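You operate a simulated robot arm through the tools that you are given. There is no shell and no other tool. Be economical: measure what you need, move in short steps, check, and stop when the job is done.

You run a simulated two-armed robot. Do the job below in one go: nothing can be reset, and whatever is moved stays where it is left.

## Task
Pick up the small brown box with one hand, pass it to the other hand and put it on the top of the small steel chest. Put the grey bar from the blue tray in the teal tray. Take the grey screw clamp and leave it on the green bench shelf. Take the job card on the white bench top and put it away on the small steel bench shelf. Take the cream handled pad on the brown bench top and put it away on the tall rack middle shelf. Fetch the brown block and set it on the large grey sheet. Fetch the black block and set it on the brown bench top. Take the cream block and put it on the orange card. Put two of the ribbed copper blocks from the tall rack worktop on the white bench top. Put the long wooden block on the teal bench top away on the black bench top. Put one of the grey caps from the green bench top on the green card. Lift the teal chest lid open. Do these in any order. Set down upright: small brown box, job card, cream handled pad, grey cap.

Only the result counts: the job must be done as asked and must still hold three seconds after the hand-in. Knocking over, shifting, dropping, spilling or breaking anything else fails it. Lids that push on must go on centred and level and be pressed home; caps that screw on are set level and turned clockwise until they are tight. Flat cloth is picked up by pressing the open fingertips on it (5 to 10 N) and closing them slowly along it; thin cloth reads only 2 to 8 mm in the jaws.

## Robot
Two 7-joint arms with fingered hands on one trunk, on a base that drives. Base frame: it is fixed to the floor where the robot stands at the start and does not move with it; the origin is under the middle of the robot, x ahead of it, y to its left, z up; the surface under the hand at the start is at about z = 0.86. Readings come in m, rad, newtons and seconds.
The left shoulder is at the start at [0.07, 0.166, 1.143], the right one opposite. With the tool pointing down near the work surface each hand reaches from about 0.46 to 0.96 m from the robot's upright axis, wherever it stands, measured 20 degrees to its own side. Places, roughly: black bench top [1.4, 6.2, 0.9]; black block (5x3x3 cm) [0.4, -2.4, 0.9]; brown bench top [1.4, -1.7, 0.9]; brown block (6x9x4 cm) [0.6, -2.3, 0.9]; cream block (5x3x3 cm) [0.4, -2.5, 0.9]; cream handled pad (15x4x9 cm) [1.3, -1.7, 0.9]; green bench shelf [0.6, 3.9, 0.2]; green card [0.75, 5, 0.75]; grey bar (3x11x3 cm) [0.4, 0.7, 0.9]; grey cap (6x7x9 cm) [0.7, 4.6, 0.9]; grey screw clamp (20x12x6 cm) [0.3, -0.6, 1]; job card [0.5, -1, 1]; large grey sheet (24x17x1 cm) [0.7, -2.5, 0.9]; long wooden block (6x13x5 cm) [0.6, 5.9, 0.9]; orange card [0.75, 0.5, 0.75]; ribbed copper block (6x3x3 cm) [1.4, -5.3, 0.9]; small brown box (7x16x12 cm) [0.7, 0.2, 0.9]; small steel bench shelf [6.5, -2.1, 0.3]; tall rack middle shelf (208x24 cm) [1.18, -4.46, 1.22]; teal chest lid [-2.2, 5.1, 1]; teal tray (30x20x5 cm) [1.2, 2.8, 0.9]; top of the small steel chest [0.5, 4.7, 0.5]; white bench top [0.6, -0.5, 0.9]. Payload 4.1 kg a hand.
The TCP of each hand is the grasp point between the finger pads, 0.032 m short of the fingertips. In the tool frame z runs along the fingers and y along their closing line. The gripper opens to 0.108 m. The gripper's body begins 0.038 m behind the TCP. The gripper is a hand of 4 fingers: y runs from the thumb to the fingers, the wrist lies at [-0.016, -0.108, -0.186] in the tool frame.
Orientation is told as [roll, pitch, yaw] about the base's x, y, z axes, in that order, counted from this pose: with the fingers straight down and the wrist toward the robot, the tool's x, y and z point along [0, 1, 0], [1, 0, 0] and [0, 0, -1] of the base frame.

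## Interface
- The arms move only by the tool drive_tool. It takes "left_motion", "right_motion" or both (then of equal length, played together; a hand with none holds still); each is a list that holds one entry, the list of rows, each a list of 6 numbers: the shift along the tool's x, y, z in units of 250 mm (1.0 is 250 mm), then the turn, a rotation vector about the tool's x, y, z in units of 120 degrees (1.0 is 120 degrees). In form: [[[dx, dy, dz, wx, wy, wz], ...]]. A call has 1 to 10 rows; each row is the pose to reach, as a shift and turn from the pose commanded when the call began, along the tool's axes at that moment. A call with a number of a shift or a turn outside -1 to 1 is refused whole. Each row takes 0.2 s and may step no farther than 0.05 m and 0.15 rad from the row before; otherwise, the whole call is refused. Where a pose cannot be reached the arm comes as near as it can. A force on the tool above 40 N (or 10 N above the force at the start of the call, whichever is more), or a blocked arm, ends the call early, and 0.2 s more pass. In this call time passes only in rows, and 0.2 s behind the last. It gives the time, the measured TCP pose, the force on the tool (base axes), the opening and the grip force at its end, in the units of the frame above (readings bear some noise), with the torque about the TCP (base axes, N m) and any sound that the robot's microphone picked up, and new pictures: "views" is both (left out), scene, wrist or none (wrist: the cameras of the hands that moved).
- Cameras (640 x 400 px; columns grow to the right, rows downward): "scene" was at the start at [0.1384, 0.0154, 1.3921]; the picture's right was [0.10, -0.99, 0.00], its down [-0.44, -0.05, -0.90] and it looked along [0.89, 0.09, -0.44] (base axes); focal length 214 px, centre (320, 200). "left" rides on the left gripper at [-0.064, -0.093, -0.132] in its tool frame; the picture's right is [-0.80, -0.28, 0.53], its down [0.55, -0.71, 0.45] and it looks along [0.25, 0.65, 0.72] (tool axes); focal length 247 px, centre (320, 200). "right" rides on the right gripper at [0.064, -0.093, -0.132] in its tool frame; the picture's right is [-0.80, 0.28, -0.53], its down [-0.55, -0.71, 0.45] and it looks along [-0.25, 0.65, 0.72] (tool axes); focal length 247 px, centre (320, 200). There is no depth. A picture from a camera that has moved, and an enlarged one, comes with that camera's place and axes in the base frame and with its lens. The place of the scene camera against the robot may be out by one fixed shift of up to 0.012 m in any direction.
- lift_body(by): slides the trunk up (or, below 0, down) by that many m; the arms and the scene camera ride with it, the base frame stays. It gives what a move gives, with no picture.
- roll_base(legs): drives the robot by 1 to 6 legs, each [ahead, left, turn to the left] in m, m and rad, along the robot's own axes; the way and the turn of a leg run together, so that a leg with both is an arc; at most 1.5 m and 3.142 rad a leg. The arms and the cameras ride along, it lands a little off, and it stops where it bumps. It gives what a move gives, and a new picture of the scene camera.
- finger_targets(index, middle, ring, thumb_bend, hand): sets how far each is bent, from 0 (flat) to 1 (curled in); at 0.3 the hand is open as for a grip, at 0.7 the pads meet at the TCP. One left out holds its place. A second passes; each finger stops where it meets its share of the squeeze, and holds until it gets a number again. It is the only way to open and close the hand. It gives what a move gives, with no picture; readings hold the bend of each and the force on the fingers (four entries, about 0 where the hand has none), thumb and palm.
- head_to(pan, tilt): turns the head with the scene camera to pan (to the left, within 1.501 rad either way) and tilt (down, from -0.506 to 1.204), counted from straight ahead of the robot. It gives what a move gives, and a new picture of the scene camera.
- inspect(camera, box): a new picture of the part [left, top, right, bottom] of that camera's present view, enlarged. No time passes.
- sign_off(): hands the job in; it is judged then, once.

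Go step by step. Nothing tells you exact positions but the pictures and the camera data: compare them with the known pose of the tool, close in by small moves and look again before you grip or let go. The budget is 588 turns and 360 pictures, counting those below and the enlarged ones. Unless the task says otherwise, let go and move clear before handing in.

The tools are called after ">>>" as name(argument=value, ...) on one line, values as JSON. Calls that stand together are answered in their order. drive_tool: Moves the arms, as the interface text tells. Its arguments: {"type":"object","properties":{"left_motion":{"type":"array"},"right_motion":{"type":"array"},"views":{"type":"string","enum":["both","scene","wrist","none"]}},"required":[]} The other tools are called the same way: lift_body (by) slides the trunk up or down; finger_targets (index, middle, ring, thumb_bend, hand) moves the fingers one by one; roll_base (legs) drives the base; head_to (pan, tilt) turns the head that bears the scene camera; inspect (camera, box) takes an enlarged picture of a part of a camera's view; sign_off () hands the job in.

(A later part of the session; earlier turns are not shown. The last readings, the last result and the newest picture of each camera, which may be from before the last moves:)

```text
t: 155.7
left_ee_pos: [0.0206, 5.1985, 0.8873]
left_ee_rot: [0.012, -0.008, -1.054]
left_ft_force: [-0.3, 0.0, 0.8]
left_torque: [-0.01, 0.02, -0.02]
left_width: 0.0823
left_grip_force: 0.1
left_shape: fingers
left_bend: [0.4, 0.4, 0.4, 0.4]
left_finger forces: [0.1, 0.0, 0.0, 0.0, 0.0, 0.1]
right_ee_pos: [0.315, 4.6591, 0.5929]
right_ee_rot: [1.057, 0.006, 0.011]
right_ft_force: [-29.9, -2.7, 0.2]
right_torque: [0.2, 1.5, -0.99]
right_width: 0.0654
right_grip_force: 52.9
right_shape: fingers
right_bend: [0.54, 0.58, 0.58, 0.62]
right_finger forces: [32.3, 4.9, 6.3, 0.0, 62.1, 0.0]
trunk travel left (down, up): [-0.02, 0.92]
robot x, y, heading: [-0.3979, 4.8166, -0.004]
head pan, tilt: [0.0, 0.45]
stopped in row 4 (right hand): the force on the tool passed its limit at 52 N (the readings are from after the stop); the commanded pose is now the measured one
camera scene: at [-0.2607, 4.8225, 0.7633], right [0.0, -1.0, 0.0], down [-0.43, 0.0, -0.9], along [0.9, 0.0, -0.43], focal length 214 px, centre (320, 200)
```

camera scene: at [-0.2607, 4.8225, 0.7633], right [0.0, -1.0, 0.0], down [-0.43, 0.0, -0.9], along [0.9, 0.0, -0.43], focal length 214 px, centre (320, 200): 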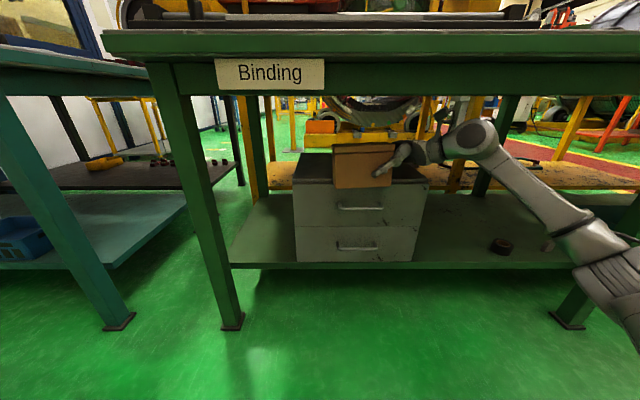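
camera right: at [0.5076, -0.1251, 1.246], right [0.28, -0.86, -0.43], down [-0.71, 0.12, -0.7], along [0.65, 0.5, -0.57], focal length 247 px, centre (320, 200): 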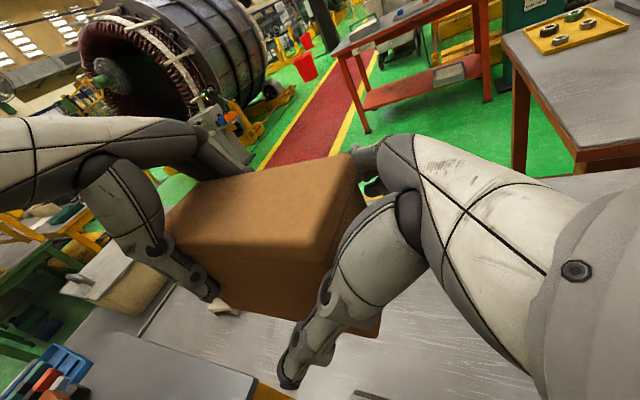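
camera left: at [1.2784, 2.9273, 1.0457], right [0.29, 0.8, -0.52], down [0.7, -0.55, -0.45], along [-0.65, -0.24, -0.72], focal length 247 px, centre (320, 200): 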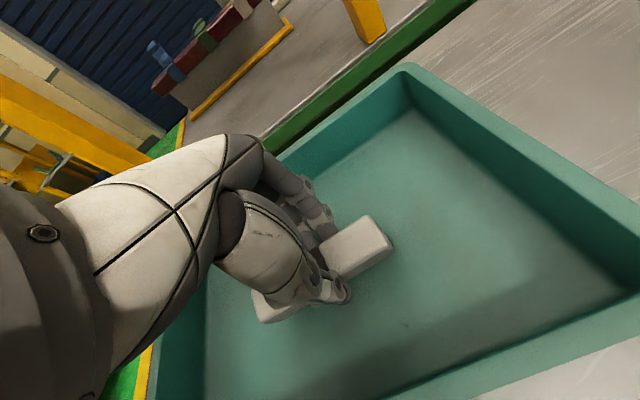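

The box met the chest's edge; I back off 4 cm and inspect — the chest hasn't moved.

>>> drive_tool(right_motion=[[[0, -0.08, 0, 0, 0, 0], [0, -0.24, 0, 0, 0, 0]]], views="none")

>>> inspect(camera="scene", box=[280, 70, 520, 220])

>>> inspect(camera="right", box=[0, 0, 640, 400])

```text
t: 156.3
left_ee_pos: [0.0225, 5.2002, 0.8867]
left_ee_rot: [0.01, -0.006, -1.053]
left_ft_force: [0.3, 0.4, 0.3]
left_torque: [-0.05, -0.02, 0.01]
left_width: 0.0821
left_grip_force: 0.0
left_shape: fingers
left_bend: [0.4, 0.4, 0.4, 0.4]
left_finger forces: [0.1, 0.0, 0.0, 0.0, 0.1, 0.0]
right_ee_pos: [0.2559, 4.659, 0.5926]
right_ee_rot: [1.056, 0.008, 0.009]
right_ft_force: [0.1, -1.0, -4.1]
right_torque: [-0.12, -0.04, 0.05]
right_width: 0.0646
right_grip_force: 42.9
right_shape: fingers
right_bend: [0.61, 0.56, 0.56, 0.6]
right_finger forces: [26.6, 7.1, 9.5, 0.0, 43.2, 0.0]
trunk travel left (down, up): [-0.02, 0.92]
robot x, y, heading: [-0.3979, 4.8168, 0.002]
head pan, tilt: [0.0, 0.45]
```

```text
2.67 times, centred on (400, 145) of scene
camera zoom: at [-0.2585, 4.823, 0.7629], right [0.0, -1.0, 0.0], down [-0.44, 0.0, -0.9], along [0.9, 0.0, -0.44], focal length 572 px, centre (107, 347)
```

zoom: 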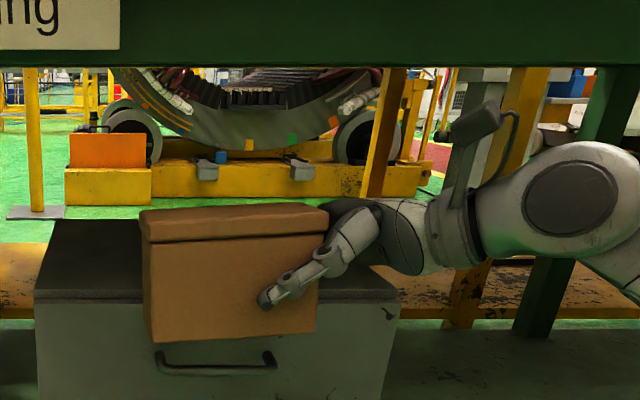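

```text
1.00 times, centred on (320, 200) of right (not enlarged: the box is as wide or as high as the picture)
camera zoom: at [0.1659, 4.5761, 0.7125], right [0.29, -0.85, -0.43], down [-0.71, 0.11, -0.69], along [0.64, 0.51, -0.58], focal length 247 px, centre (320, 200)
```

zoom: 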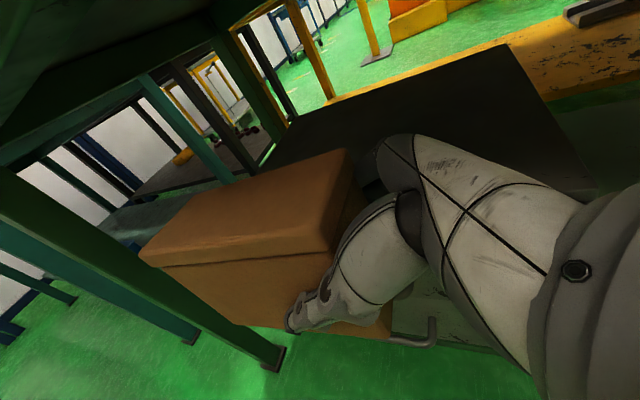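

I raise 22 mm and try again in smaller steps.

>>> drive_tool(right_motion=[[[0.076, 0, -0.044, 0, 0, 0], [0.076, 0.1, -0.044, 0, 0, 0], [0.076, 0.2, -0.044, 0, 0, 0], [0.076, 0.28, -0.044, 0, 0, 0], [0.076, 0.36, -0.044, 0, 0, 0]]], views="scene")

```text
t: 157.5
left_ee_pos: [0.0223, 5.1986, 0.8875]
left_ee_rot: [0.01, -0.005, -1.053]
left_ft_force: [0.0, 0.1, 0.0]
left_torque: [0.0, 0.0, -0.02]
left_width: 0.0825
left_grip_force: 0.1
left_shape: fingers
left_bend: [0.4, 0.4, 0.4, 0.4]
left_finger forces: [0.0, 0.0, 0.0, 0.0, 0.1, 0.0]
right_ee_pos: [0.3477, 4.6583, 0.6138]
right_ee_rot: [1.057, 0.007, 0.009]
right_ft_force: [-0.3, 0.3, -2.9]
right_torque: [-0.14, 0.0, -0.01]
right_width: 0.0644
right_grip_force: 43.6
right_shape: fingers
right_bend: [0.61, 0.56, 0.56, 0.6]
right_finger forces: [26.8, 7.3, 9.6, 0.0, 42.9, 0.0]
trunk travel left (down, up): [-0.02, 0.92]
robot x, y, heading: [-0.3955, 4.8183, -0.002]
head pan, tilt: [0.0, 0.45]
camera scene: at [-0.2588, 4.8228, 0.7629], right [0.0, -1.0, 0.0], down [-0.44, 0.0, -0.9], along [0.9, 0.0, -0.44], focal length 214 px, centre (320, 200)
```

scene: 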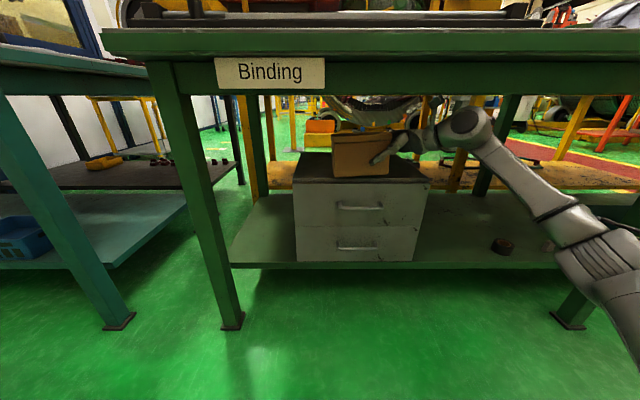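

Clear. Forward another 10 cm.

>>> drive_tool(right_motion=[[[0, 0.12, 0, 0, 0, 0], [0, 0.24, 0, 0, 0, 0], [0, 0.34, 0, 0, 0, 0], [0, 0.42, 0, 0, 0, 0]]], views="both")

```text
t: 158.5
left_ee_pos: [0.0221, 5.1991, 0.8854]
left_ee_rot: [0.009, -0.005, -1.051]
left_ft_force: [0.1, 0.6, 0.4]
left_torque: [0.01, -0.04, 0.03]
left_width: 0.0824
left_grip_force: 0.0
left_shape: fingers
left_bend: [0.4, 0.4, 0.4, 0.4]
left_finger forces: [0.0, 0.1, 0.0, 0.0, 0.1, 0.1]
right_ee_pos: [0.4525, 4.6579, 0.6125]
right_ee_rot: [1.056, 0.007, 0.009]
right_ft_force: [-0.1, 0.5, -3.8]
right_torque: [-0.15, -0.04, -0.04]
right_width: 0.0647
right_grip_force: 42.6
right_shape: fingers
right_bend: [0.61, 0.56, 0.56, 0.6]
right_finger forces: [26.6, 7.3, 9.6, 0.1, 42.3, 0.0]
trunk travel left (down, up): [-0.02, 0.92]
robot x, y, heading: [-0.4001, 4.8185, -0.001]
head pan, tilt: [0.0, 0.45]
camera scene: at [-0.2587, 4.8228, 0.7629], right [0.0, -1.0, 0.0], down [-0.44, 0.0, -0.9], along [0.9, 0.0, -0.44], focal length 214 px, centre (320, 200)
camera right: at [0.362, 4.5742, 0.7328], right [0.29, -0.85, -0.43], down [-0.71, 0.11, -0.69], along [0.64, 0.51, -0.58], focal length 247 px, centre (320, 200)
```

scene: 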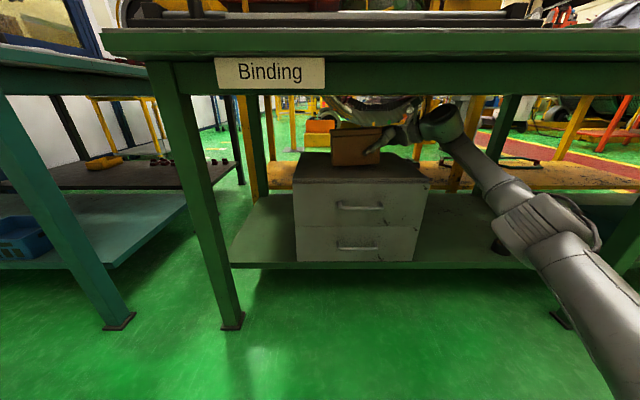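
right: 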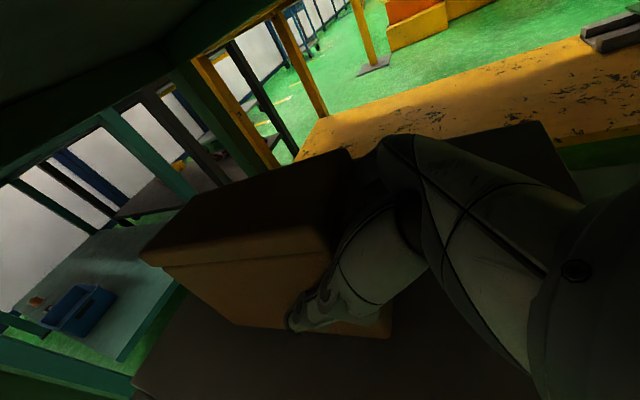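

Box is over the chest top. I lower it in small steps.

>>> drive_tool(right_motion=[[[-0.035, 0, 0.02, 0, 0, 0], [-0.07, 0, 0.04, 0, 0, 0], [-0.09, 0, 0.052, 0, 0, 0]]], views="none")

```text
t: 159.3
left_ee_pos: [0.019, 5.199, 0.8875]
left_ee_rot: [0.017, -0.009, -1.054]
left_ft_force: [0.0, -0.2, -0.1]
left_torque: [0.0, 0.0, 0.04]
left_width: 0.0821
left_grip_force: 0.0
left_shape: fingers
left_bend: [0.4, 0.4, 0.4, 0.4]
left_finger forces: [0.1, 0.0, 0.1, 0.1, 0.1, 0.0]
right_ee_pos: [0.4493, 4.6586, 0.5966]
right_ee_rot: [1.061, -0.003, 0.006]
right_ft_force: [-0.3, -8.4, 29.6]
right_torque: [0.66, -0.71, -0.15]
right_width: 0.0641
right_grip_force: 45.6
right_shape: fingers
right_bend: [0.65, 0.56, 0.55, 0.6]
right_finger forces: [24.5, 8.0, 10.7, 0.1, 46.4, 0.0]
trunk travel left (down, up): [-0.02, 0.92]
robot x, y, heading: [-0.3974, 4.8164, -0.001]
head pan, tilt: [0.0, 0.45]
```

Contact. I relieve a little and check the posture.

>>> drive_tool(right_motion=[[[0.008, 0, -0.005, 0, 0, 0], [0.014, 0, -0.008, 0, 0, 0]]], views="none")

>>> inspect(camera="scene", box=[280, 90, 440, 190])

```text
t: 159.9
left_ee_pos: [0.0191, 5.1992, 0.889]
left_ee_rot: [0.014, -0.01, -1.052]
left_ft_force: [0.9, 0.3, -0.7]
left_torque: [-0.02, 0.0, 0.0]
left_width: 0.0822
left_grip_force: 0.1
left_shape: fingers
left_bend: [0.4, 0.4, 0.4, 0.4]
left_finger forces: [0.0, 0.0, 0.0, 0.1, 0.1, 0.1]
right_ee_pos: [0.45, 4.6587, 0.5964]
right_ee_rot: [1.057, -0.001, 0.006]
right_ft_force: [-0.9, -10.9, 30.9]
right_torque: [0.77, -0.73, -0.23]
right_width: 0.0641
right_grip_force: 45.6
right_shape: fingers
right_bend: [0.65, 0.56, 0.55, 0.61]
right_finger forces: [25.2, 8.0, 10.8, 0.0, 47.0, 0.1]
trunk travel left (down, up): [-0.02, 0.92]
robot x, y, heading: [-0.3973, 4.8172, -0.004]
head pan, tilt: [0.0, 0.45]
```

```text
4.00 times, centred on (360, 140) of scene
camera zoom: at [-0.2618, 4.8226, 0.7637], right [0.0, -1.0, 0.0], down [-0.43, 0.0, -0.9], along [0.9, 0.0, -0.43], focal length 858 px, centre (160, 440)
```

zoom: 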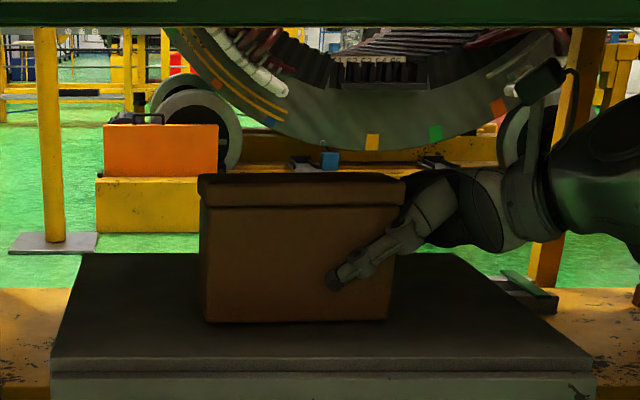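

>>> drive_tool(right_motion=[[[0.014, 0, -0.008, 0, 0, 0], [0.024, 0, -0.014, 0, 0, 0]]], views="none")

```text
t: 160.5
left_ee_pos: [0.0199, 5.1993, 0.8869]
left_ee_rot: [0.011, -0.008, -1.053]
left_ft_force: [0.3, 0.8, 0.2]
left_torque: [0.03, 0.02, 0.06]
left_width: 0.0822
left_grip_force: 0.0
left_shape: fingers
left_bend: [0.4, 0.4, 0.4, 0.4]
left_finger forces: [0.0, 0.0, 0.1, 0.0, 0.1, 0.1]
right_ee_pos: [0.4516, 4.6613, 0.5962]
right_ee_rot: [1.055, 0.008, 0.01]
right_ft_force: [-1.8, -3.4, 11.7]
right_torque: [0.84, -0.21, 0.03]
right_width: 0.0642
right_grip_force: 44.5
right_shape: fingers
right_bend: [0.65, 0.56, 0.55, 0.6]
right_finger forces: [28.1, 6.7, 9.0, 0.0, 45.9, 0.0]
trunk travel left (down, up): [-0.02, 0.92]
robot x, y, heading: [-0.3979, 4.8157, -0.0]
head pan, tilt: [0.0, 0.45]
```

Now I release and slide the hand out to the right.

>>> finger_targets(hand="right", index=0.22, middle=0.22, ring=0.22, thumb_bend=0.22)

>>> drive_tool(right_motion=[[[0, 0, -0.05, 0, 0, 0], [-0.05, 0, -0.15, 0, 0, 0], [-0.12, 0, -0.27, 0, 0, 0], [-0.19, 0, -0.39, 0, 0, 0], [-0.25, 0, -0.5, 0, 0, 0]]], views="scene")

```text
t: 161.5
left_ee_pos: [0.0226, 5.1986, 0.8861]
left_ee_rot: [0.01, -0.006, -1.053]
left_ft_force: [0.6, -0.5, 0.6]
left_torque: [0.02, 0.0, 0.0]
left_width: 0.0823
left_grip_force: 0.0
left_shape: fingers
left_bend: [0.4, 0.4, 0.4, 0.4]
left_finger forces: [0.1, 0.0, 0.0, 0.0, 0.1, 0.0]
right_ee_pos: [0.4524, 4.6602, 0.5969]
right_ee_rot: [1.056, 0.007, 0.007]
right_ft_force: [-0.7, 0.4, -0.2]
right_torque: [0.03, 0.01, 0.0]
right_width: 0.1283
right_grip_force: 0.1
right_shape: fingers
right_bend: [0.22, 0.22, 0.22, 0.22]
right_finger forces: [0.0, 0.0, 0.0, 0.0, 0.0, 0.1]
trunk travel left (down, up): [-0.02, 0.92]
robot x, y, heading: [-0.3981, 4.8163, 0.004]
head pan, tilt: [0.0, 0.45]
```

```text
t: 162.7
left_ee_pos: [0.0234, 5.1983, 0.8862]
left_ee_rot: [0.011, -0.005, -1.053]
left_ft_force: [0.7, 0.1, -0.1]
left_torque: [0.03, -0.02, 0.0]
left_width: 0.0823
left_grip_force: 0.2
left_shape: fingers
left_bend: [0.4, 0.4, 0.4, 0.4]
left_finger forces: [0.0, 0.1, 0.0, 0.1, 0.1, 0.0]
right_ee_pos: [0.4486, 4.5324, 0.6087]
right_ee_rot: [1.055, 0.002, 0.012]
right_ft_force: [0.6, -0.6, -0.6]
right_torque: [0.02, 0.0, 0.02]
right_width: 0.1281
right_grip_force: 0.1
right_shape: fingers
right_bend: [0.22, 0.22, 0.22, 0.22]
right_finger forces: [0.0, 0.1, 0.0, 0.0, 0.0, 0.0]
right hand out of reach, approached as far as the arm can: row 5
trunk travel left (down, up): [-0.02, 0.92]
robot x, y, heading: [-0.3982, 4.8181, 0.0]
head pan, tilt: [0.0, 0.45]
camera scene: at [-0.2588, 4.8227, 0.763], right [0.0, -1.0, 0.0], down [-0.44, 0.0, -0.9], along [0.9, 0.0, -0.44], focal length 214 px, centre (320, 200)
```

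scene: 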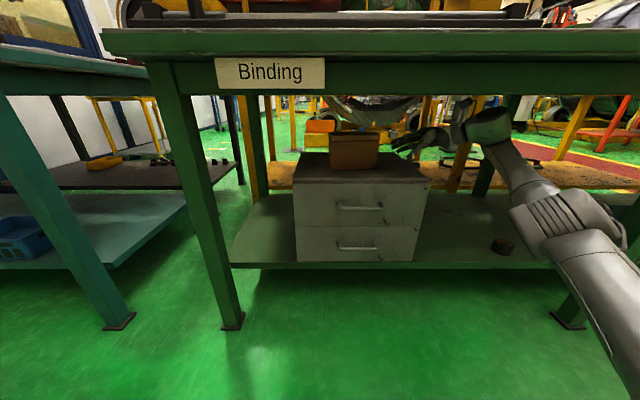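

The box stands on the chest. I back out, raise the trunk and look at the bench top for the grey caps and green card.

>>> roll_base(legs=[[-0.35, 0, 0]])

>>> lift_body(by=0.4)

>>> lift_body(by=0.35)

>>> head_to(pan=0, tilt=0.5)

```text
t: 164.9
left_ee_pos: [-0.3258, 5.2014, 0.8853]
left_ee_rot: [0.01, -0.007, -1.047]
left_ft_force: [-0.1, -0.1, 0.1]
left_torque: [0.0, 0.05, -0.04]
left_width: 0.0823
left_grip_force: 0.0
left_shape: fingers
left_bend: [0.4, 0.4, 0.4, 0.4]
left_finger forces: [0.1, 0.0, 0.0, 0.0, 0.1, 0.0]
right_ee_pos: [0.1042, 4.5361, 0.6092]
right_ee_rot: [1.053, 0.0, 0.017]
right_ft_force: [0.5, 0.6, -0.2]
right_torque: [-0.04, -0.01, 0.02]
right_width: 0.1282
right_grip_force: 0.0
right_shape: fingers
right_bend: [0.22, 0.22, 0.22, 0.22]
right_finger forces: [0.1, 0.0, 0.0, 0.1, 0.1, 0.0]
trunk travel left (down, up): [-0.02, 0.92]
robot x, y, heading: [-0.7462, 4.8133, 0.006]
head pan, tilt: [0.0, 0.45]
camera scene: at [-0.6062, 4.8233, 0.763], right [0.0, -1.0, 0.0], down [-0.44, 0.0, -0.9], along [0.9, 0.0, -0.44], focal length 214 px, centre (320, 200)
```

scene: 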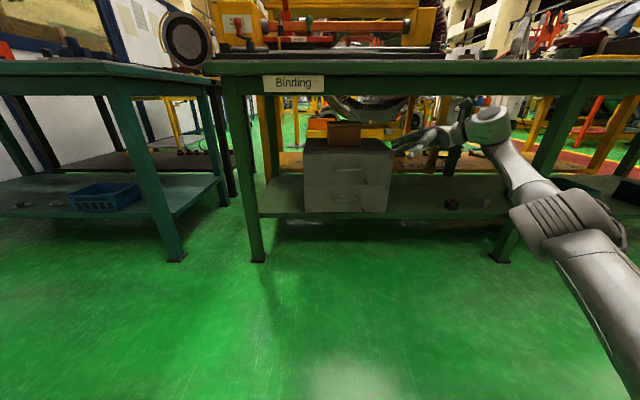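

```text
t: 168.8
left_ee_pos: [-0.328, 5.2016, 1.2869]
left_ee_rot: [0.012, -0.007, -1.048]
left_ft_force: [-0.2, -0.5, 0.1]
left_torque: [0.0, 0.01, 0.02]
left_width: 0.0824
left_grip_force: 0.0
left_shape: fingers
left_bend: [0.4, 0.4, 0.4, 0.4]
left_finger forces: [0.1, 0.1, 0.0, 0.0, 0.0, 0.0]
right_ee_pos: [0.1034, 4.5369, 1.0091]
right_ee_rot: [1.049, 0.0, 0.017]
right_ft_force: [0.1, -0.8, 1.1]
right_torque: [0.0, 0.0, 0.0]
right_width: 0.1284
right_grip_force: 0.1
right_shape: fingers
right_bend: [0.22, 0.22, 0.22, 0.22]
right_finger forces: [0.0, 0.1, 0.0, 0.0, 0.0, 0.1]
trunk travel left (down, up): [-0.42, 0.52]
robot x, y, heading: [-0.7438, 4.8165, -0.001]
head pan, tilt: [0.0, 0.45]
```

```text
t: 172.2
left_ee_pos: [-0.3271, 5.2014, 1.6356]
left_ee_rot: [0.01, -0.007, -1.047]
left_ft_force: [0.1, 0.7, 0.4]
left_torque: [-0.04, 0.0, 0.04]
left_width: 0.0821
left_grip_force: 0.1
left_shape: fingers
left_bend: [0.4, 0.4, 0.4, 0.4]
left_finger forces: [0.0, 0.0, 0.0, 0.1, 0.0, 0.0]
right_ee_pos: [0.1042, 4.5373, 1.3594]
right_ee_rot: [1.052, 0.0, 0.017]
right_ft_force: [1.0, 0.2, 0.3]
right_torque: [0.0, 0.01, 0.01]
right_width: 0.1281
right_grip_force: 0.1
right_shape: fingers
right_bend: [0.22, 0.22, 0.22, 0.22]
right_finger forces: [0.1, 0.0, 0.1, 0.1, 0.1, 0.0]
trunk travel left (down, up): [-0.77, 0.17]
robot x, y, heading: [-0.7427, 4.8194, 0.003]
head pan, tilt: [0.0, 0.45]
```

```text
t: 172.8
left_ee_pos: [-0.3268, 5.2009, 1.6365]
left_ee_rot: [0.011, -0.007, -1.048]
left_ft_force: [0.3, -0.2, 0.1]
left_torque: [0.0, -0.03, 0.0]
left_width: 0.0825
left_grip_force: 0.1
left_shape: fingers
left_bend: [0.4, 0.4, 0.4, 0.4]
left_finger forces: [0.0, 0.0, 0.1, 0.0, 0.0, 0.0]
right_ee_pos: [0.1035, 4.5377, 1.358]
right_ee_rot: [1.054, 0.0, 0.017]
right_ft_force: [0.7, -0.3, 0.6]
right_torque: [-0.02, 0.0, -0.01]
right_width: 0.1283
right_grip_force: 0.0
right_shape: fingers
right_bend: [0.22, 0.22, 0.22, 0.22]
right_finger forces: [0.0, 0.0, 0.0, 0.0, 0.1, 0.0]
trunk travel left (down, up): [-0.77, 0.17]
robot x, y, heading: [-0.7455, 4.8181, 0.004]
head pan, tilt: [0.0, 0.499]
camera scene: at [-0.6068, 4.8232, 1.5085], right [0.0, -1.0, 0.0], down [-0.48, 0.0, -0.88], along [0.88, 0.0, -0.48], focal length 214 px, centre (320, 200)
```

scene: 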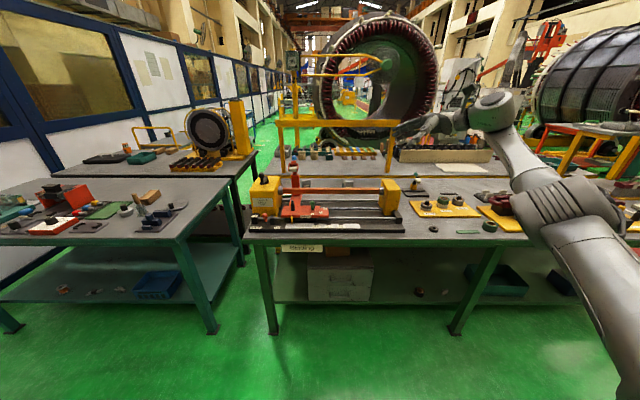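

I zoom on the bench tops.

>>> inspect(camera="scene", box=[240, 130, 400, 230])

>>> inspect(camera="scene", box=[380, 140, 540, 240])

>>> inspect(camera="scene", box=[20, 150, 212, 270])

```text
4.00 times, centred on (320, 180) of scene
camera zoom: at [-0.6068, 4.8232, 1.5085], right [0.0, -1.0, 0.0], down [-0.48, 0.0, -0.88], along [0.88, 0.0, -0.48], focal length 858 px, centre (320, 280)
```

zoom: 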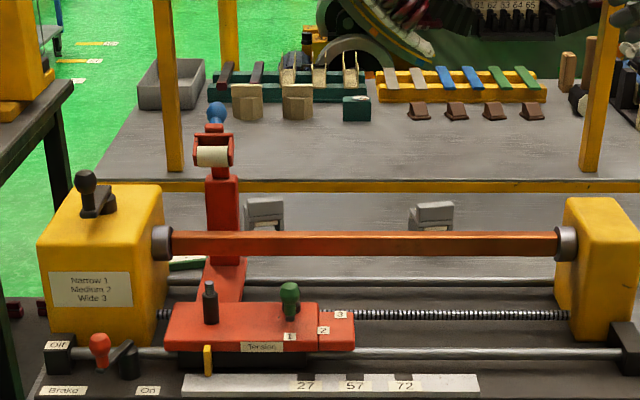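

```text
4.00 times, centred on (460, 190) of scene
camera zoom: at [-0.6068, 4.8232, 1.5085], right [0.0, -1.0, 0.0], down [-0.48, 0.0, -0.88], along [0.88, 0.0, -0.48], focal length 858 px, centre (-240, 240)
```

zoom: 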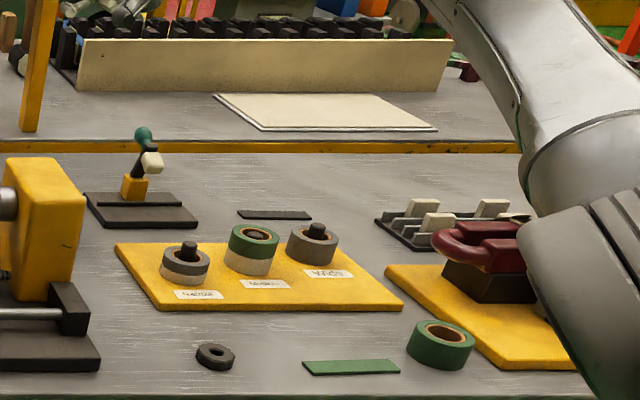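

```text
3.33 times, centred on (116, 210) of scene
camera zoom: at [-0.6068, 4.8232, 1.5085], right [0.0, -1.0, 0.0], down [-0.48, 0.0, -0.88], along [0.88, 0.0, -0.48], focal length 715 px, centre (1000, 167)
```

zoom: 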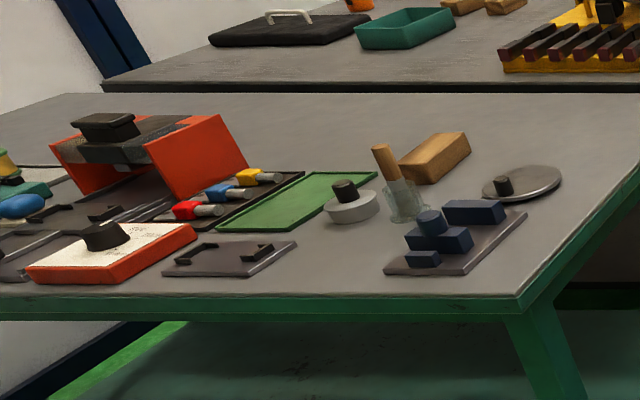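

The grey caps are the two metal clips behind the binder at about [0.70, 4.64] and [0.71, 4.92]; the green card lies behind the machine's left block near [0.65, 5.04]. I bring both arms to neutral poses first.

>>> drive_tool(right_motion=[[[0, -0.1, 0, 0, -0.05, 0], [0, -0.2, 0, 0, -0.1, 0], [0, -0.3, 0, 0, -0.15, 0], [0, -0.4, 0, 0, -0.2, 0], [0, -0.5, 0, 0, -0.25, 0], [0, -0.6, 0, 0, -0.3, 0], [0, -0.7, 0, 0, -0.35, 0], [0, -0.8, 0, 0, -0.4, 0], [0, -0.9, 0, 0, -0.45, 0], [0, -1, 0, 0, -0.5, 0]]], left_motion=[[[0.019, 0.048, 0.1, 0, 0, -0.05], [0.038, 0.095, 0.2, 0, 0, -0.1], [0.057, 0.143, 0.3, 0, 0, -0.15], [0.076, 0.19, 0.4, 0, 0, -0.2], [0.095, 0.238, 0.5, 0, 0, -0.25], [0.114, 0.286, 0.6, 0, 0, -0.3], [0.133, 0.333, 0.7, 0, 0, -0.35], [0.152, 0.38, 0.8, 0, 0, -0.4], [0.171, 0.428, 0.9, 0, 0, -0.45], [0.19, 0.476, 1, 0, 0, -0.5]]], views="none")

```text
t: 174.6
left_ee_pos: [-0.2615, 5.1925, 1.4454]
left_ee_rot: [-0.087, -0.052, -0.159]
left_ft_force: [-0.4, -1.3, 0.4]
left_torque: [0.02, 0.01, -0.02]
left_width: 0.0826
left_grip_force: 0.2
left_shape: fingers
left_bend: [0.4, 0.4, 0.4, 0.4]
left_finger forces: [0.1, 0.1, 0.0, 0.1, 0.0, 0.0]
right_ee_pos: [-0.0849, 4.5319, 1.3579]
right_ee_rot: [0.262, 0.003, 0.016]
right_ft_force: [0.5, -0.8, 0.9]
right_torque: [0.0, 0.01, 0.03]
right_width: 0.1283
right_grip_force: 0.0
right_shape: fingers
right_bend: [0.22, 0.22, 0.22, 0.22]
right_finger forces: [0.1, 0.0, 0.0, 0.0, 0.0, 0.1]
trunk travel left (down, up): [-0.77, 0.17]
robot x, y, heading: [-0.7447, 4.8167, 0.002]
head pan, tilt: [0.0, 0.499]
stopped in row 8 (left hand): the arm was blocked; the commanded pose is now the measured one
```

The left arm was blocked somewhere; let me look with pan left.

>>> head_to(pan=0.8, tilt=0.4)

```text
t: 175.7
left_ee_pos: [-0.263, 5.1941, 1.4447]
left_ee_rot: [-0.088, -0.052, -0.159]
left_ft_force: [0.3, -0.6, 0.0]
left_torque: [0.01, -0.01, 0.03]
left_width: 0.0822
left_grip_force: 0.0
left_shape: fingers
left_bend: [0.4, 0.4, 0.4, 0.4]
left_finger forces: [0.0, 0.0, 0.0, 0.1, 0.0, 0.0]
right_ee_pos: [-0.0858, 4.5342, 1.3603]
right_ee_rot: [0.26, 0.0, 0.018]
right_ft_force: [0.0, 0.4, 1.0]
right_torque: [0.01, -0.02, 0.05]
right_width: 0.1283
right_grip_force: 0.1
right_shape: fingers
right_bend: [0.22, 0.22, 0.22, 0.22]
right_finger forces: [0.1, 0.1, 0.0, 0.0, 0.1, 0.0]
trunk travel left (down, up): [-0.77, 0.17]
robot x, y, heading: [-0.7484, 4.8123, -0.0]
head pan, tilt: [0.799, 0.4]
camera scene: at [-0.6332, 4.8894, 1.5177], right [0.72, -0.69, 0.0], down [-0.27, -0.28, -0.92], along [0.64, 0.66, -0.39], focal length 214 px, centre (320, 200)
```

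scene: 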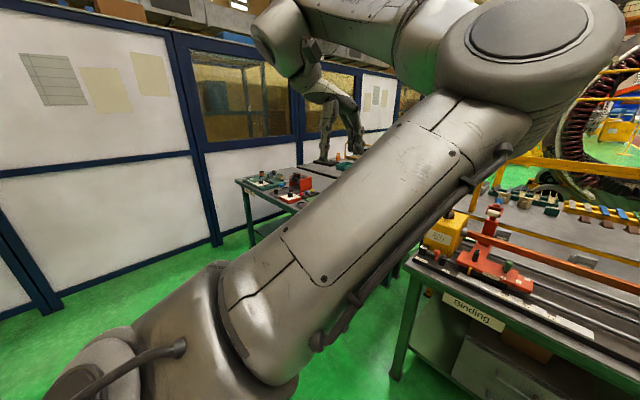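

The elbow swung inward again; I reverse the turn and pull back to swing it out.

>>> drive_tool(left_motion=[[[0.05, -0.05, -0.05, 0, 0, 0.05], [0.1, -0.1, -0.1, 0, 0, 0.1], [0.15, -0.15, -0.15, 0, 0, 0.15], [0.2, -0.2, -0.2, 0, 0, 0.2], [0.25, -0.25, -0.25, 0, 0, 0.25], [0.3, -0.3, -0.3, 0, 0, 0.3], [0.3, -0.35, -0.35, 0, 0, 0.35], [0.3, -0.4, -0.4, 0, 0, 0.4]]], views="scene")

```text
t: 177.5
left_ee_pos: [-0.3565, 5.2947, 1.5324]
left_ee_rot: [-0.016, -0.104, -0.998]
left_ft_force: [-0.7, -0.5, 1.8]
left_torque: [-0.02, -0.01, 0.0]
left_width: 0.0825
left_grip_force: 0.0
left_shape: fingers
left_bend: [0.4, 0.4, 0.4, 0.4]
left_finger forces: [0.0, 0.1, 0.0, 0.0, 0.0, 0.1]
right_ee_pos: [-0.0885, 4.5342, 1.3606]
right_ee_rot: [0.26, -0.003, 0.017]
right_ft_force: [0.3, 1.0, -0.1]
right_torque: [-0.01, -0.01, -0.02]
right_width: 0.1284
right_grip_force: 0.0
right_shape: fingers
right_bend: [0.22, 0.22, 0.22, 0.22]
right_finger forces: [0.0, 0.0, 0.1, 0.0, 0.1, 0.0]
trunk travel left (down, up): [-0.77, 0.17]
robot x, y, heading: [-0.7461, 4.8139, 0.004]
head pan, tilt: [0.799, 0.4]
camera scene: at [-0.6357, 4.8906, 1.5178], right [0.72, -0.69, 0.0], down [-0.27, -0.28, -0.92], along [0.64, 0.66, -0.39], focal length 214 px, centre (320, 200)
```

scene: 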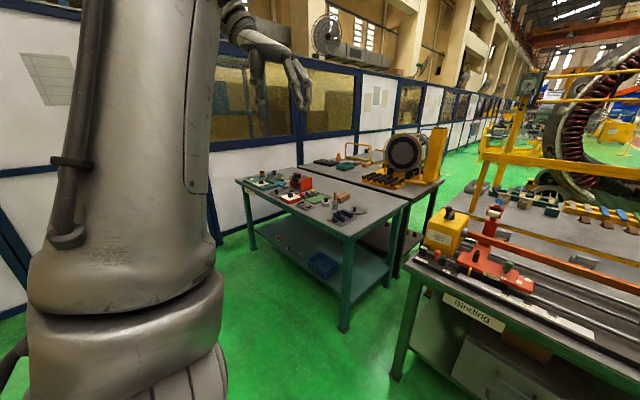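

>>> drive_tool(left_motion=[[[0.09, 0.045, 0.1, 0.003, -0.005, 0], [0.18, 0.09, 0.2, 0.007, -0.01, 0], [0.27, 0.136, 0.3, 0.01, -0.016, 0], [0.36, 0.18, 0.4, 0.014, -0.021, 0], [0.45, 0.227, 0.5, 0.017, -0.026, 0], [0.54, 0.272, 0.6, 0.02, -0.031, 0], [0.63, 0.318, 0.7, 0.024, -0.037, 0], [0.716, 0.364, 0.8, 0.027, -0.042, 0]]], views="scene")

```text
t: 179.3
left_ee_pos: [-0.1468, 5.2958, 1.3356]
left_ee_rot: [-0.109, -0.047, -1.0]
left_ft_force: [0.0, -0.9, -0.6]
left_torque: [0.0, 0.01, 0.02]
left_width: 0.0823
left_grip_force: 0.0
left_shape: fingers
left_bend: [0.4, 0.4, 0.4, 0.4]
left_finger forces: [0.1, 0.0, 0.1, 0.0, 0.1, 0.1]
right_ee_pos: [-0.0846, 4.5351, 1.3579]
right_ee_rot: [0.261, 0.0, 0.017]
right_ft_force: [0.1, -0.6, 0.4]
right_torque: [-0.02, 0.06, 0.03]
right_width: 0.1281
right_grip_force: 0.0
right_shape: fingers
right_bend: [0.22, 0.22, 0.22, 0.22]
right_finger forces: [0.1, 0.0, 0.0, 0.1, 0.0, 0.0]
trunk travel left (down, up): [-0.77, 0.17]
robot x, y, heading: [-0.7437, 4.8179, 0.002]
head pan, tilt: [0.799, 0.4]
camera scene: at [-0.6314, 4.8908, 1.5175], right [0.72, -0.69, 0.0], down [-0.27, -0.28, -0.92], along [0.64, 0.66, -0.39], focal length 214 px, centre (320, 200)
```

scene: 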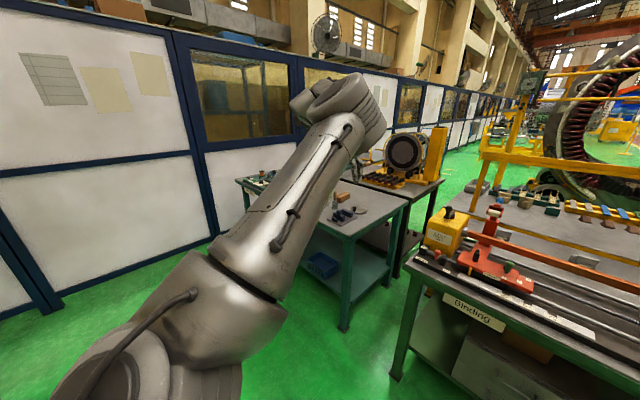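

>>> drive_tool(left_motion=[[[0, 0, 0, 0.011, 0.026, 0], [0, 0, 0, 0.0224, 0.052, 0]]], right_motion=[[[0, 0, 0, 0, -0.06, 0], [0, 0, 0, 0, -0.125, 0]]], views="none")

>>> drive_tool(left_motion=[[[0, 0, 0, 0, 0, -0.06], [0, 0, 0, 0, 0, -0.12], [0, 0, 0, 0, 0, -0.18], [0, 0, 0, 0, 0, -0.24], [0, 0, 0, 0, 0, -0.3], [0, 0, 0, 0, 0, -0.36], [0, 0, 0, 0, 0, -0.42], [0, 0, 0, 0, 0, -0.478]]], views="scene")

```text
t: 179.9
left_ee_pos: [-0.1454, 5.2964, 1.3361]
left_ee_rot: [0.002, 0.002, -1.003]
left_ft_force: [0.0, -0.1, 0.2]
left_torque: [-0.02, 0.03, 0.0]
left_width: 0.0823
left_grip_force: 0.1
left_shape: fingers
left_bend: [0.4, 0.4, 0.4, 0.4]
left_finger forces: [0.0, 0.1, 0.1, 0.0, 0.0, 0.0]
right_ee_pos: [-0.0837, 4.5352, 1.3598]
right_ee_rot: [-0.004, 0.002, 0.017]
right_ft_force: [-0.8, 0.4, -0.7]
right_torque: [-0.02, -0.03, 0.01]
right_width: 0.1283
right_grip_force: 0.1
right_shape: fingers
right_bend: [0.22, 0.22, 0.22, 0.22]
right_finger forces: [0.1, 0.0, 0.0, 0.0, 0.0, 0.1]
trunk travel left (down, up): [-0.77, 0.17]
robot x, y, heading: [-0.7469, 4.8165, 0.001]
head pan, tilt: [0.799, 0.4]
```

```text
t: 181.7
left_ee_pos: [-0.1461, 5.2934, 1.3397]
left_ee_rot: [0.004, 0.0, 0.0]
left_ft_force: [0.9, -0.1, 0.1]
left_torque: [-0.03, 0.03, 0.01]
left_width: 0.0822
left_grip_force: 0.0
left_shape: fingers
left_bend: [0.4, 0.4, 0.4, 0.4]
left_finger forces: [0.0, 0.1, 0.0, 0.1, 0.0, 0.0]
right_ee_pos: [-0.0858, 4.5331, 1.3582]
right_ee_rot: [0.0, 0.001, 0.017]
right_ft_force: [1.1, 0.0, 1.2]
right_torque: [0.01, 0.0, -0.01]
right_width: 0.1282
right_grip_force: 0.1
right_shape: fingers
right_bend: [0.22, 0.22, 0.22, 0.22]
right_finger forces: [0.0, 0.0, 0.0, 0.1, 0.1, 0.0]
trunk travel left (down, up): [-0.77, 0.17]
robot x, y, heading: [-0.7439, 4.8144, 0.004]
head pan, tilt: [0.799, 0.4]
camera scene: at [-0.6332, 4.8894, 1.5177], right [0.72, -0.69, 0.0], down [-0.27, -0.28, -0.92], along [0.64, 0.66, -0.39], focal length 214 px, centre (320, 200)
```

scene: 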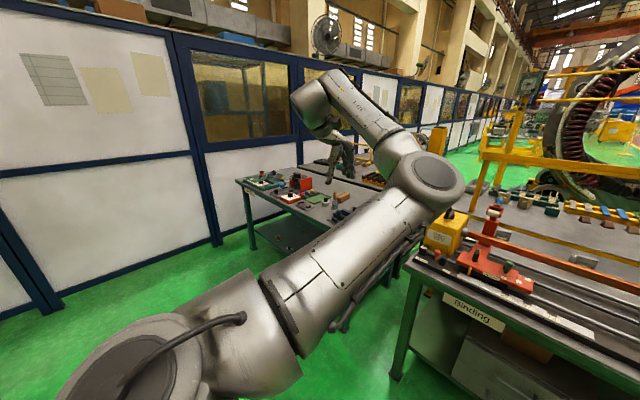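

Elbow posture is still inward but harmless; I'll use the right hand here. Trunk up to the top, then drive closer for a look from above.

>>> lift_body(by=0.165)

>>> roll_base(legs=[[0, 0.15, 0], [0.62, 0, 0]])

>>> head_to(pan=0, tilt=0.75)

```text
t: 183.6
left_ee_pos: [-0.145, 5.2943, 1.5049]
left_ee_rot: [0.0, -0.002, -0.001]
left_ft_force: [-0.3, 0.1, 0.2]
left_torque: [0.05, 0.04, -0.01]
left_width: 0.0822
left_grip_force: 0.1
left_shape: fingers
left_bend: [0.4, 0.4, 0.4, 0.4]
left_finger forces: [0.1, 0.0, 0.0, 0.1, 0.0, 0.0]
right_ee_pos: [-0.0859, 4.5338, 1.5243]
right_ee_rot: [-0.002, 0.0, 0.016]
right_ft_force: [0.3, 0.0, 0.5]
right_torque: [0.0, 0.0, -0.04]
right_width: 0.1284
right_grip_force: 0.0
right_shape: fingers
right_bend: [0.22, 0.22, 0.22, 0.22]
right_finger forces: [0.1, 0.0, 0.0, 0.0, 0.1, 0.0]
trunk travel left (down, up): [-0.935, 0.005]
robot x, y, heading: [-0.744, 4.8213, 0.001]
head pan, tilt: [0.799, 0.4]
```

```text
t: 187.9
left_ee_pos: [0.4517, 5.4467, 1.5053]
left_ee_rot: [0.003, -0.001, -0.001]
left_ft_force: [0.2, 0.6, -0.2]
left_torque: [-0.01, -0.01, 0.02]
left_width: 0.0824
left_grip_force: 0.0
left_shape: fingers
left_bend: [0.4, 0.4, 0.4, 0.4]
left_finger forces: [0.1, 0.0, 0.0, 0.1, 0.0, 0.1]
right_ee_pos: [0.5119, 4.6855, 1.5251]
right_ee_rot: [-0.003, -0.002, 0.019]
right_ft_force: [0.2, 0.8, -0.1]
right_torque: [-0.01, -0.02, 0.0]
right_width: 0.1282
right_grip_force: 0.0
right_shape: fingers
right_bend: [0.22, 0.22, 0.22, 0.22]
right_finger forces: [0.0, 0.1, 0.1, 0.0, 0.0, 0.1]
trunk travel left (down, up): [-0.935, 0.005]
robot x, y, heading: [-0.1424, 4.9658, 0.004]
head pan, tilt: [0.799, 0.4]
camera scene: at [-0.0356, 5.0412, 1.6829], right [0.72, -0.69, 0.0], down [-0.27, -0.28, -0.92], along [0.64, 0.66, -0.39], focal length 214 px, centre (320, 200)
```

scene: 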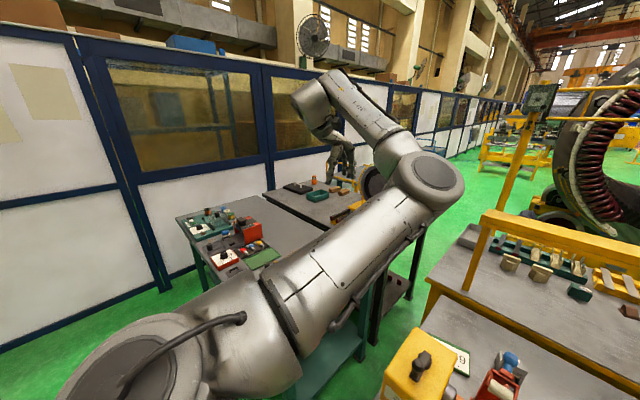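

```text
t: 189.1
left_ee_pos: [0.4535, 5.4462, 1.5031]
left_ee_rot: [0.003, -0.001, -0.001]
left_ft_force: [0.4, 0.1, -0.9]
left_torque: [0.0, 0.01, -0.04]
left_width: 0.0821
left_grip_force: 0.0
left_shape: fingers
left_bend: [0.4, 0.4, 0.4, 0.4]
left_finger forces: [0.1, 0.0, 0.1, 0.0, 0.0, 0.0]
right_ee_pos: [0.5145, 4.6865, 1.5241]
right_ee_rot: [-0.001, 0.001, 0.02]
right_ft_force: [0.2, -0.5, -0.6]
right_torque: [-0.02, 0.01, 0.02]
right_width: 0.1283
right_grip_force: 0.0
right_shape: fingers
right_bend: [0.22, 0.22, 0.22, 0.22]
right_finger forces: [0.0, 0.1, 0.1, 0.0, 0.1, 0.0]
trunk travel left (down, up): [-0.935, 0.005]
robot x, y, heading: [-0.1472, 4.9675, 0.004]
head pan, tilt: [0.0, 0.75]
camera scene: at [-0.0152, 4.9749, 1.6516], right [0.01, -1.0, 0.0], down [-0.68, 0.0, -0.73], along [0.73, 0.0, -0.68], focal length 214 px, centre (320, 200)
```

scene: 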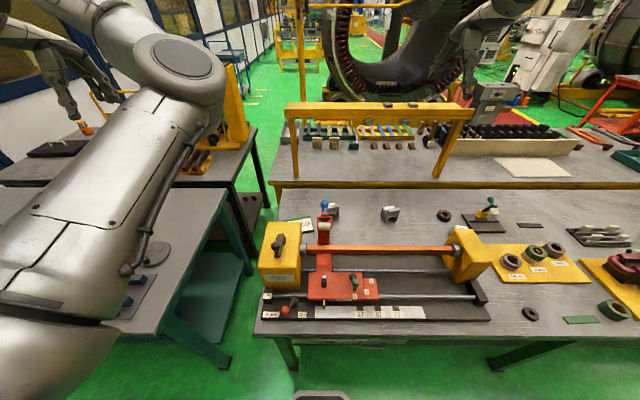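

>>> inspect(camera="scene", box=[260, 180, 420, 280])

>>> inspect(camera="right", box=[0, 0, 640, 400])

```text
4.00 times, centred on (340, 230) of scene
camera zoom: at [-0.0152, 4.9749, 1.6516], right [0.01, -1.0, 0.0], down [-0.68, 0.0, -0.73], along [0.73, 0.0, -0.68], focal length 858 px, centre (240, 80)
```

zoom: 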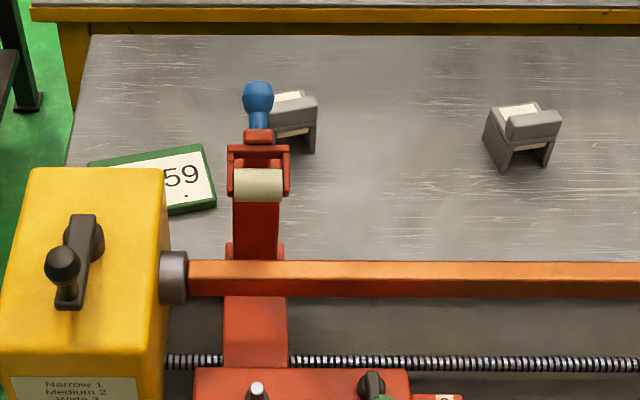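

```text
1.00 times, centred on (320, 200) of right (not enlarged: the box is as wide or as high as the picture)
camera zoom: at [0.4213, 4.749, 1.6544], right [0.3, -0.79, 0.53], down [-0.69, -0.56, -0.45], along [0.65, -0.24, -0.72], focal length 247 px, centre (320, 200)
```

zoom: 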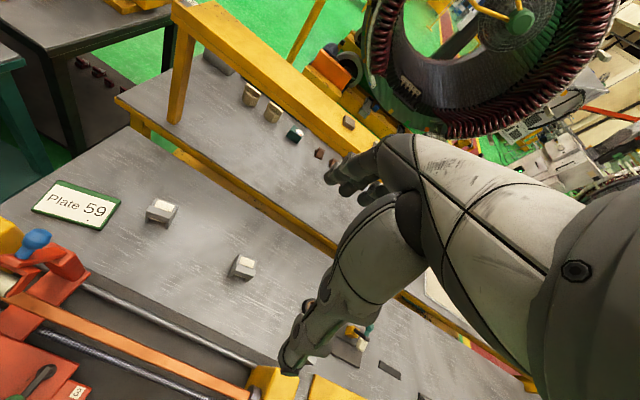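

The green card ("Plate 59") is at about [0.635, 5.08]; cap A at [0.698, 4.642]. I move the right hand over cap A and look closer.

>>> drive_tool(right_motion=[[[-0.02, 0.1, 0.06, 0, 0, 0], [-0.04, 0.2, 0.12, 0, 0, 0], [-0.06, 0.3, 0.2, 0, 0, 0], [-0.08, 0.4, 0.28, 0, 0, 0], [-0.1, 0.5, 0.38, 0, 0, 0], [-0.13, 0.6, 0.5, 0, 0, 0], [-0.16, 0.68, 0.65, 0, 0, 0], [-0.18, 0.72, 0.82, 0, 0, 0], [-0.18, 0.72, 1, 0, 0, 0]]], views="both")

```text
t: 191.1
left_ee_pos: [0.4541, 5.4464, 1.5034]
left_ee_rot: [0.003, -0.001, -0.001]
left_ft_force: [-0.5, 0.0, 0.5]
left_torque: [0.03, -0.01, 0.0]
left_width: 0.0826
left_grip_force: 0.2
left_shape: fingers
left_bend: [0.4, 0.4, 0.4, 0.4]
left_finger forces: [0.0, 0.0, 0.1, 0.0, 0.1, 0.1]
right_ee_pos: [0.6967, 4.6453, 1.2744]
right_ee_rot: [-0.002, 0.002, 0.02]
right_ft_force: [1.5, 0.9, -0.2]
right_torque: [0.04, 0.0, -0.01]
right_width: 0.1285
right_grip_force: 0.0
right_shape: fingers
right_bend: [0.22, 0.22, 0.22, 0.22]
right_finger forces: [0.2, 0.0, 0.0, 0.1, 0.1, 0.0]
trunk travel left (down, up): [-0.935, 0.005]
robot x, y, heading: [-0.1455, 4.9693, 0.008]
head pan, tilt: [0.0, 0.75]
camera scene: at [-0.014, 4.974, 1.6516], right [0.01, -1.0, 0.0], down [-0.68, 0.0, -0.73], along [0.73, 0.0, -0.68], focal length 214 px, centre (320, 200)
camera right: at [0.6039, 4.7065, 1.4035], right [0.3, -0.79, 0.53], down [-0.7, -0.56, -0.45], along [0.65, -0.24, -0.72], focal length 247 px, centre (320, 200)
```

scene: 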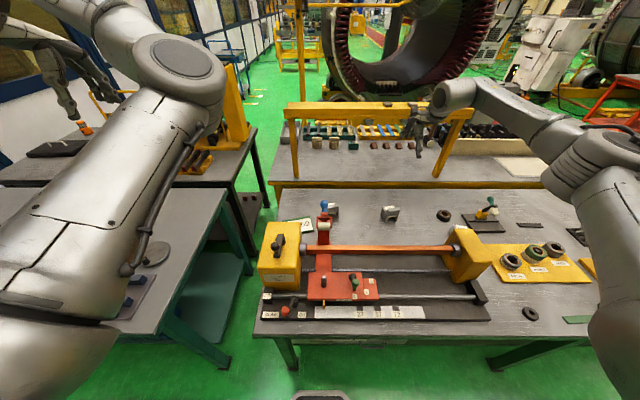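
right: 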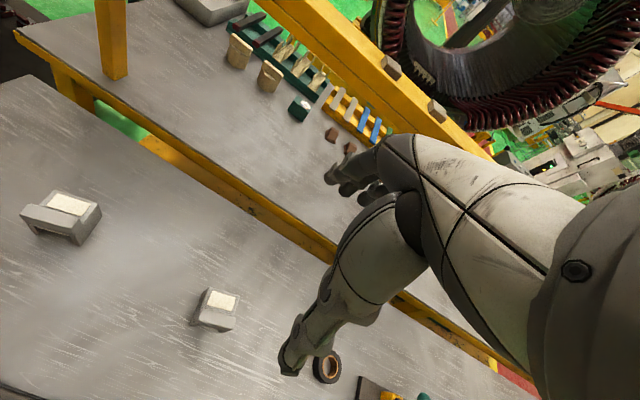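

>>> inspect(camera="right", box=[140, 260, 300, 360])

>>> inspect(camera="scene", box=[350, 185, 430, 235])

```text
4.00 times, centred on (220, 310) of right
camera zoom: at [0.6039, 4.7065, 1.4035], right [0.3, -0.79, 0.53], down [-0.7, -0.56, -0.45], along [0.65, -0.24, -0.72], focal length 988 px, centre (720, -240)
```

zoom: 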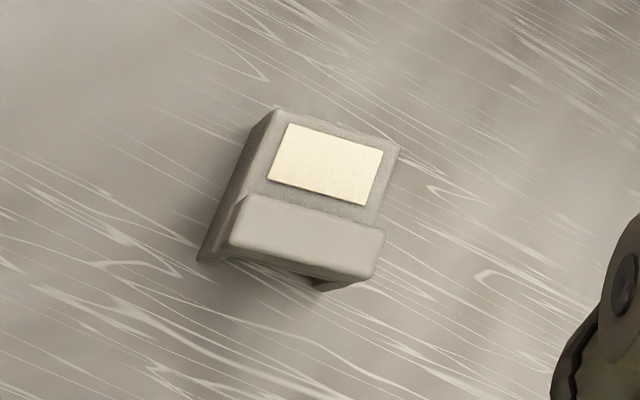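

```text
8.00 times, centred on (390, 210) of scene
camera zoom: at [-0.014, 4.974, 1.6516], right [0.01, -1.0, 0.0], down [-0.68, 0.0, -0.73], along [0.73, 0.0, -0.68], focal length 1716 px, centre (-240, 120)
```

zoom: 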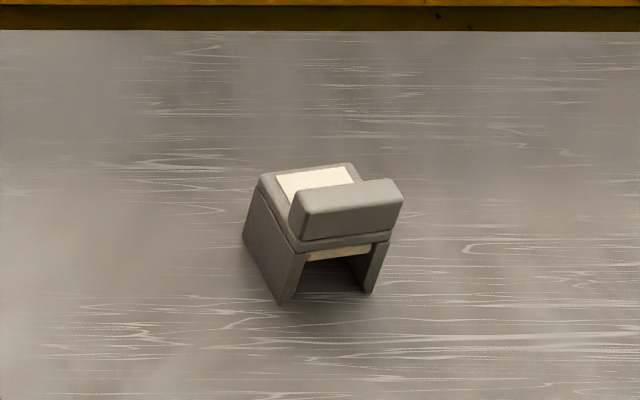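

The cap is an open-bottomed clip turned about +0.19 rad, ~6 cm wide across its side walls. I turn the right hand to −1.38 so as to grip those walls.

>>> drive_tool(right_motion=[[[0, 0, 0, 0, 0, 0.067], [0, 0, 0, 0, 0, 0.134], [0, 0, 0, 0, 0, 0.2], [0, 0, 0, 0, 0, 0.267], [0, 0, 0, 0, 0, 0.334], [0, 0, 0, 0, 0, 0.4], [0, 0, 0, 0, 0, 0.467], [0, 0, 0, 0, 0, 0.534], [0, 0, 0, 0, 0, 0.6], [0, 0, 0, 0, 0, 0.6685]]], views="scene")

```text
t: 193.3
left_ee_pos: [0.4547, 5.4486, 1.5028]
left_ee_rot: [0.001, 0.0, -0.002]
left_ft_force: [1.0, 0.0, 0.5]
left_torque: [0.01, -0.04, 0.04]
left_width: 0.0824
left_grip_force: 0.1
left_shape: fingers
left_bend: [0.4, 0.4, 0.4, 0.4]
left_finger forces: [0.1, 0.0, 0.0, 0.1, 0.0, 0.0]
right_ee_pos: [0.6953, 4.6459, 1.2745]
right_ee_rot: [0.0, -0.003, -1.382]
right_ft_force: [0.2, -0.5, -0.2]
right_torque: [-0.02, 0.03, 0.03]
right_width: 0.1282
right_grip_force: 0.2
right_shape: fingers
right_bend: [0.22, 0.22, 0.22, 0.22]
right_finger forces: [0.0, 0.1, 0.0, 0.0, 0.1, 0.0]
trunk travel left (down, up): [-0.935, 0.005]
robot x, y, heading: [-0.1468, 4.9695, 0.009]
head pan, tilt: [0.0, 0.75]
camera scene: at [-0.0142, 4.9769, 1.6515], right [0.01, -1.0, 0.0], down [-0.68, 0.0, -0.73], along [0.73, 0.0, -0.68], focal length 214 px, centre (320, 200)
```

scene: 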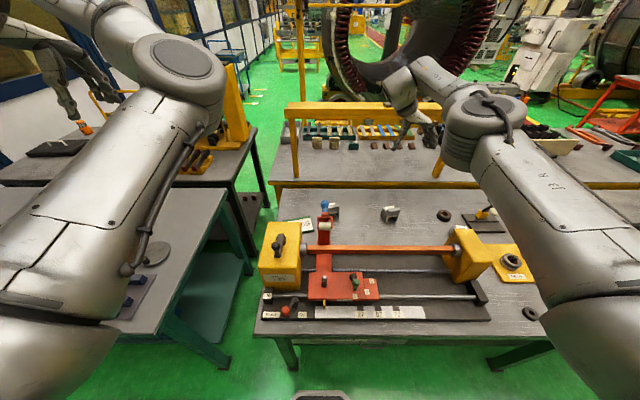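

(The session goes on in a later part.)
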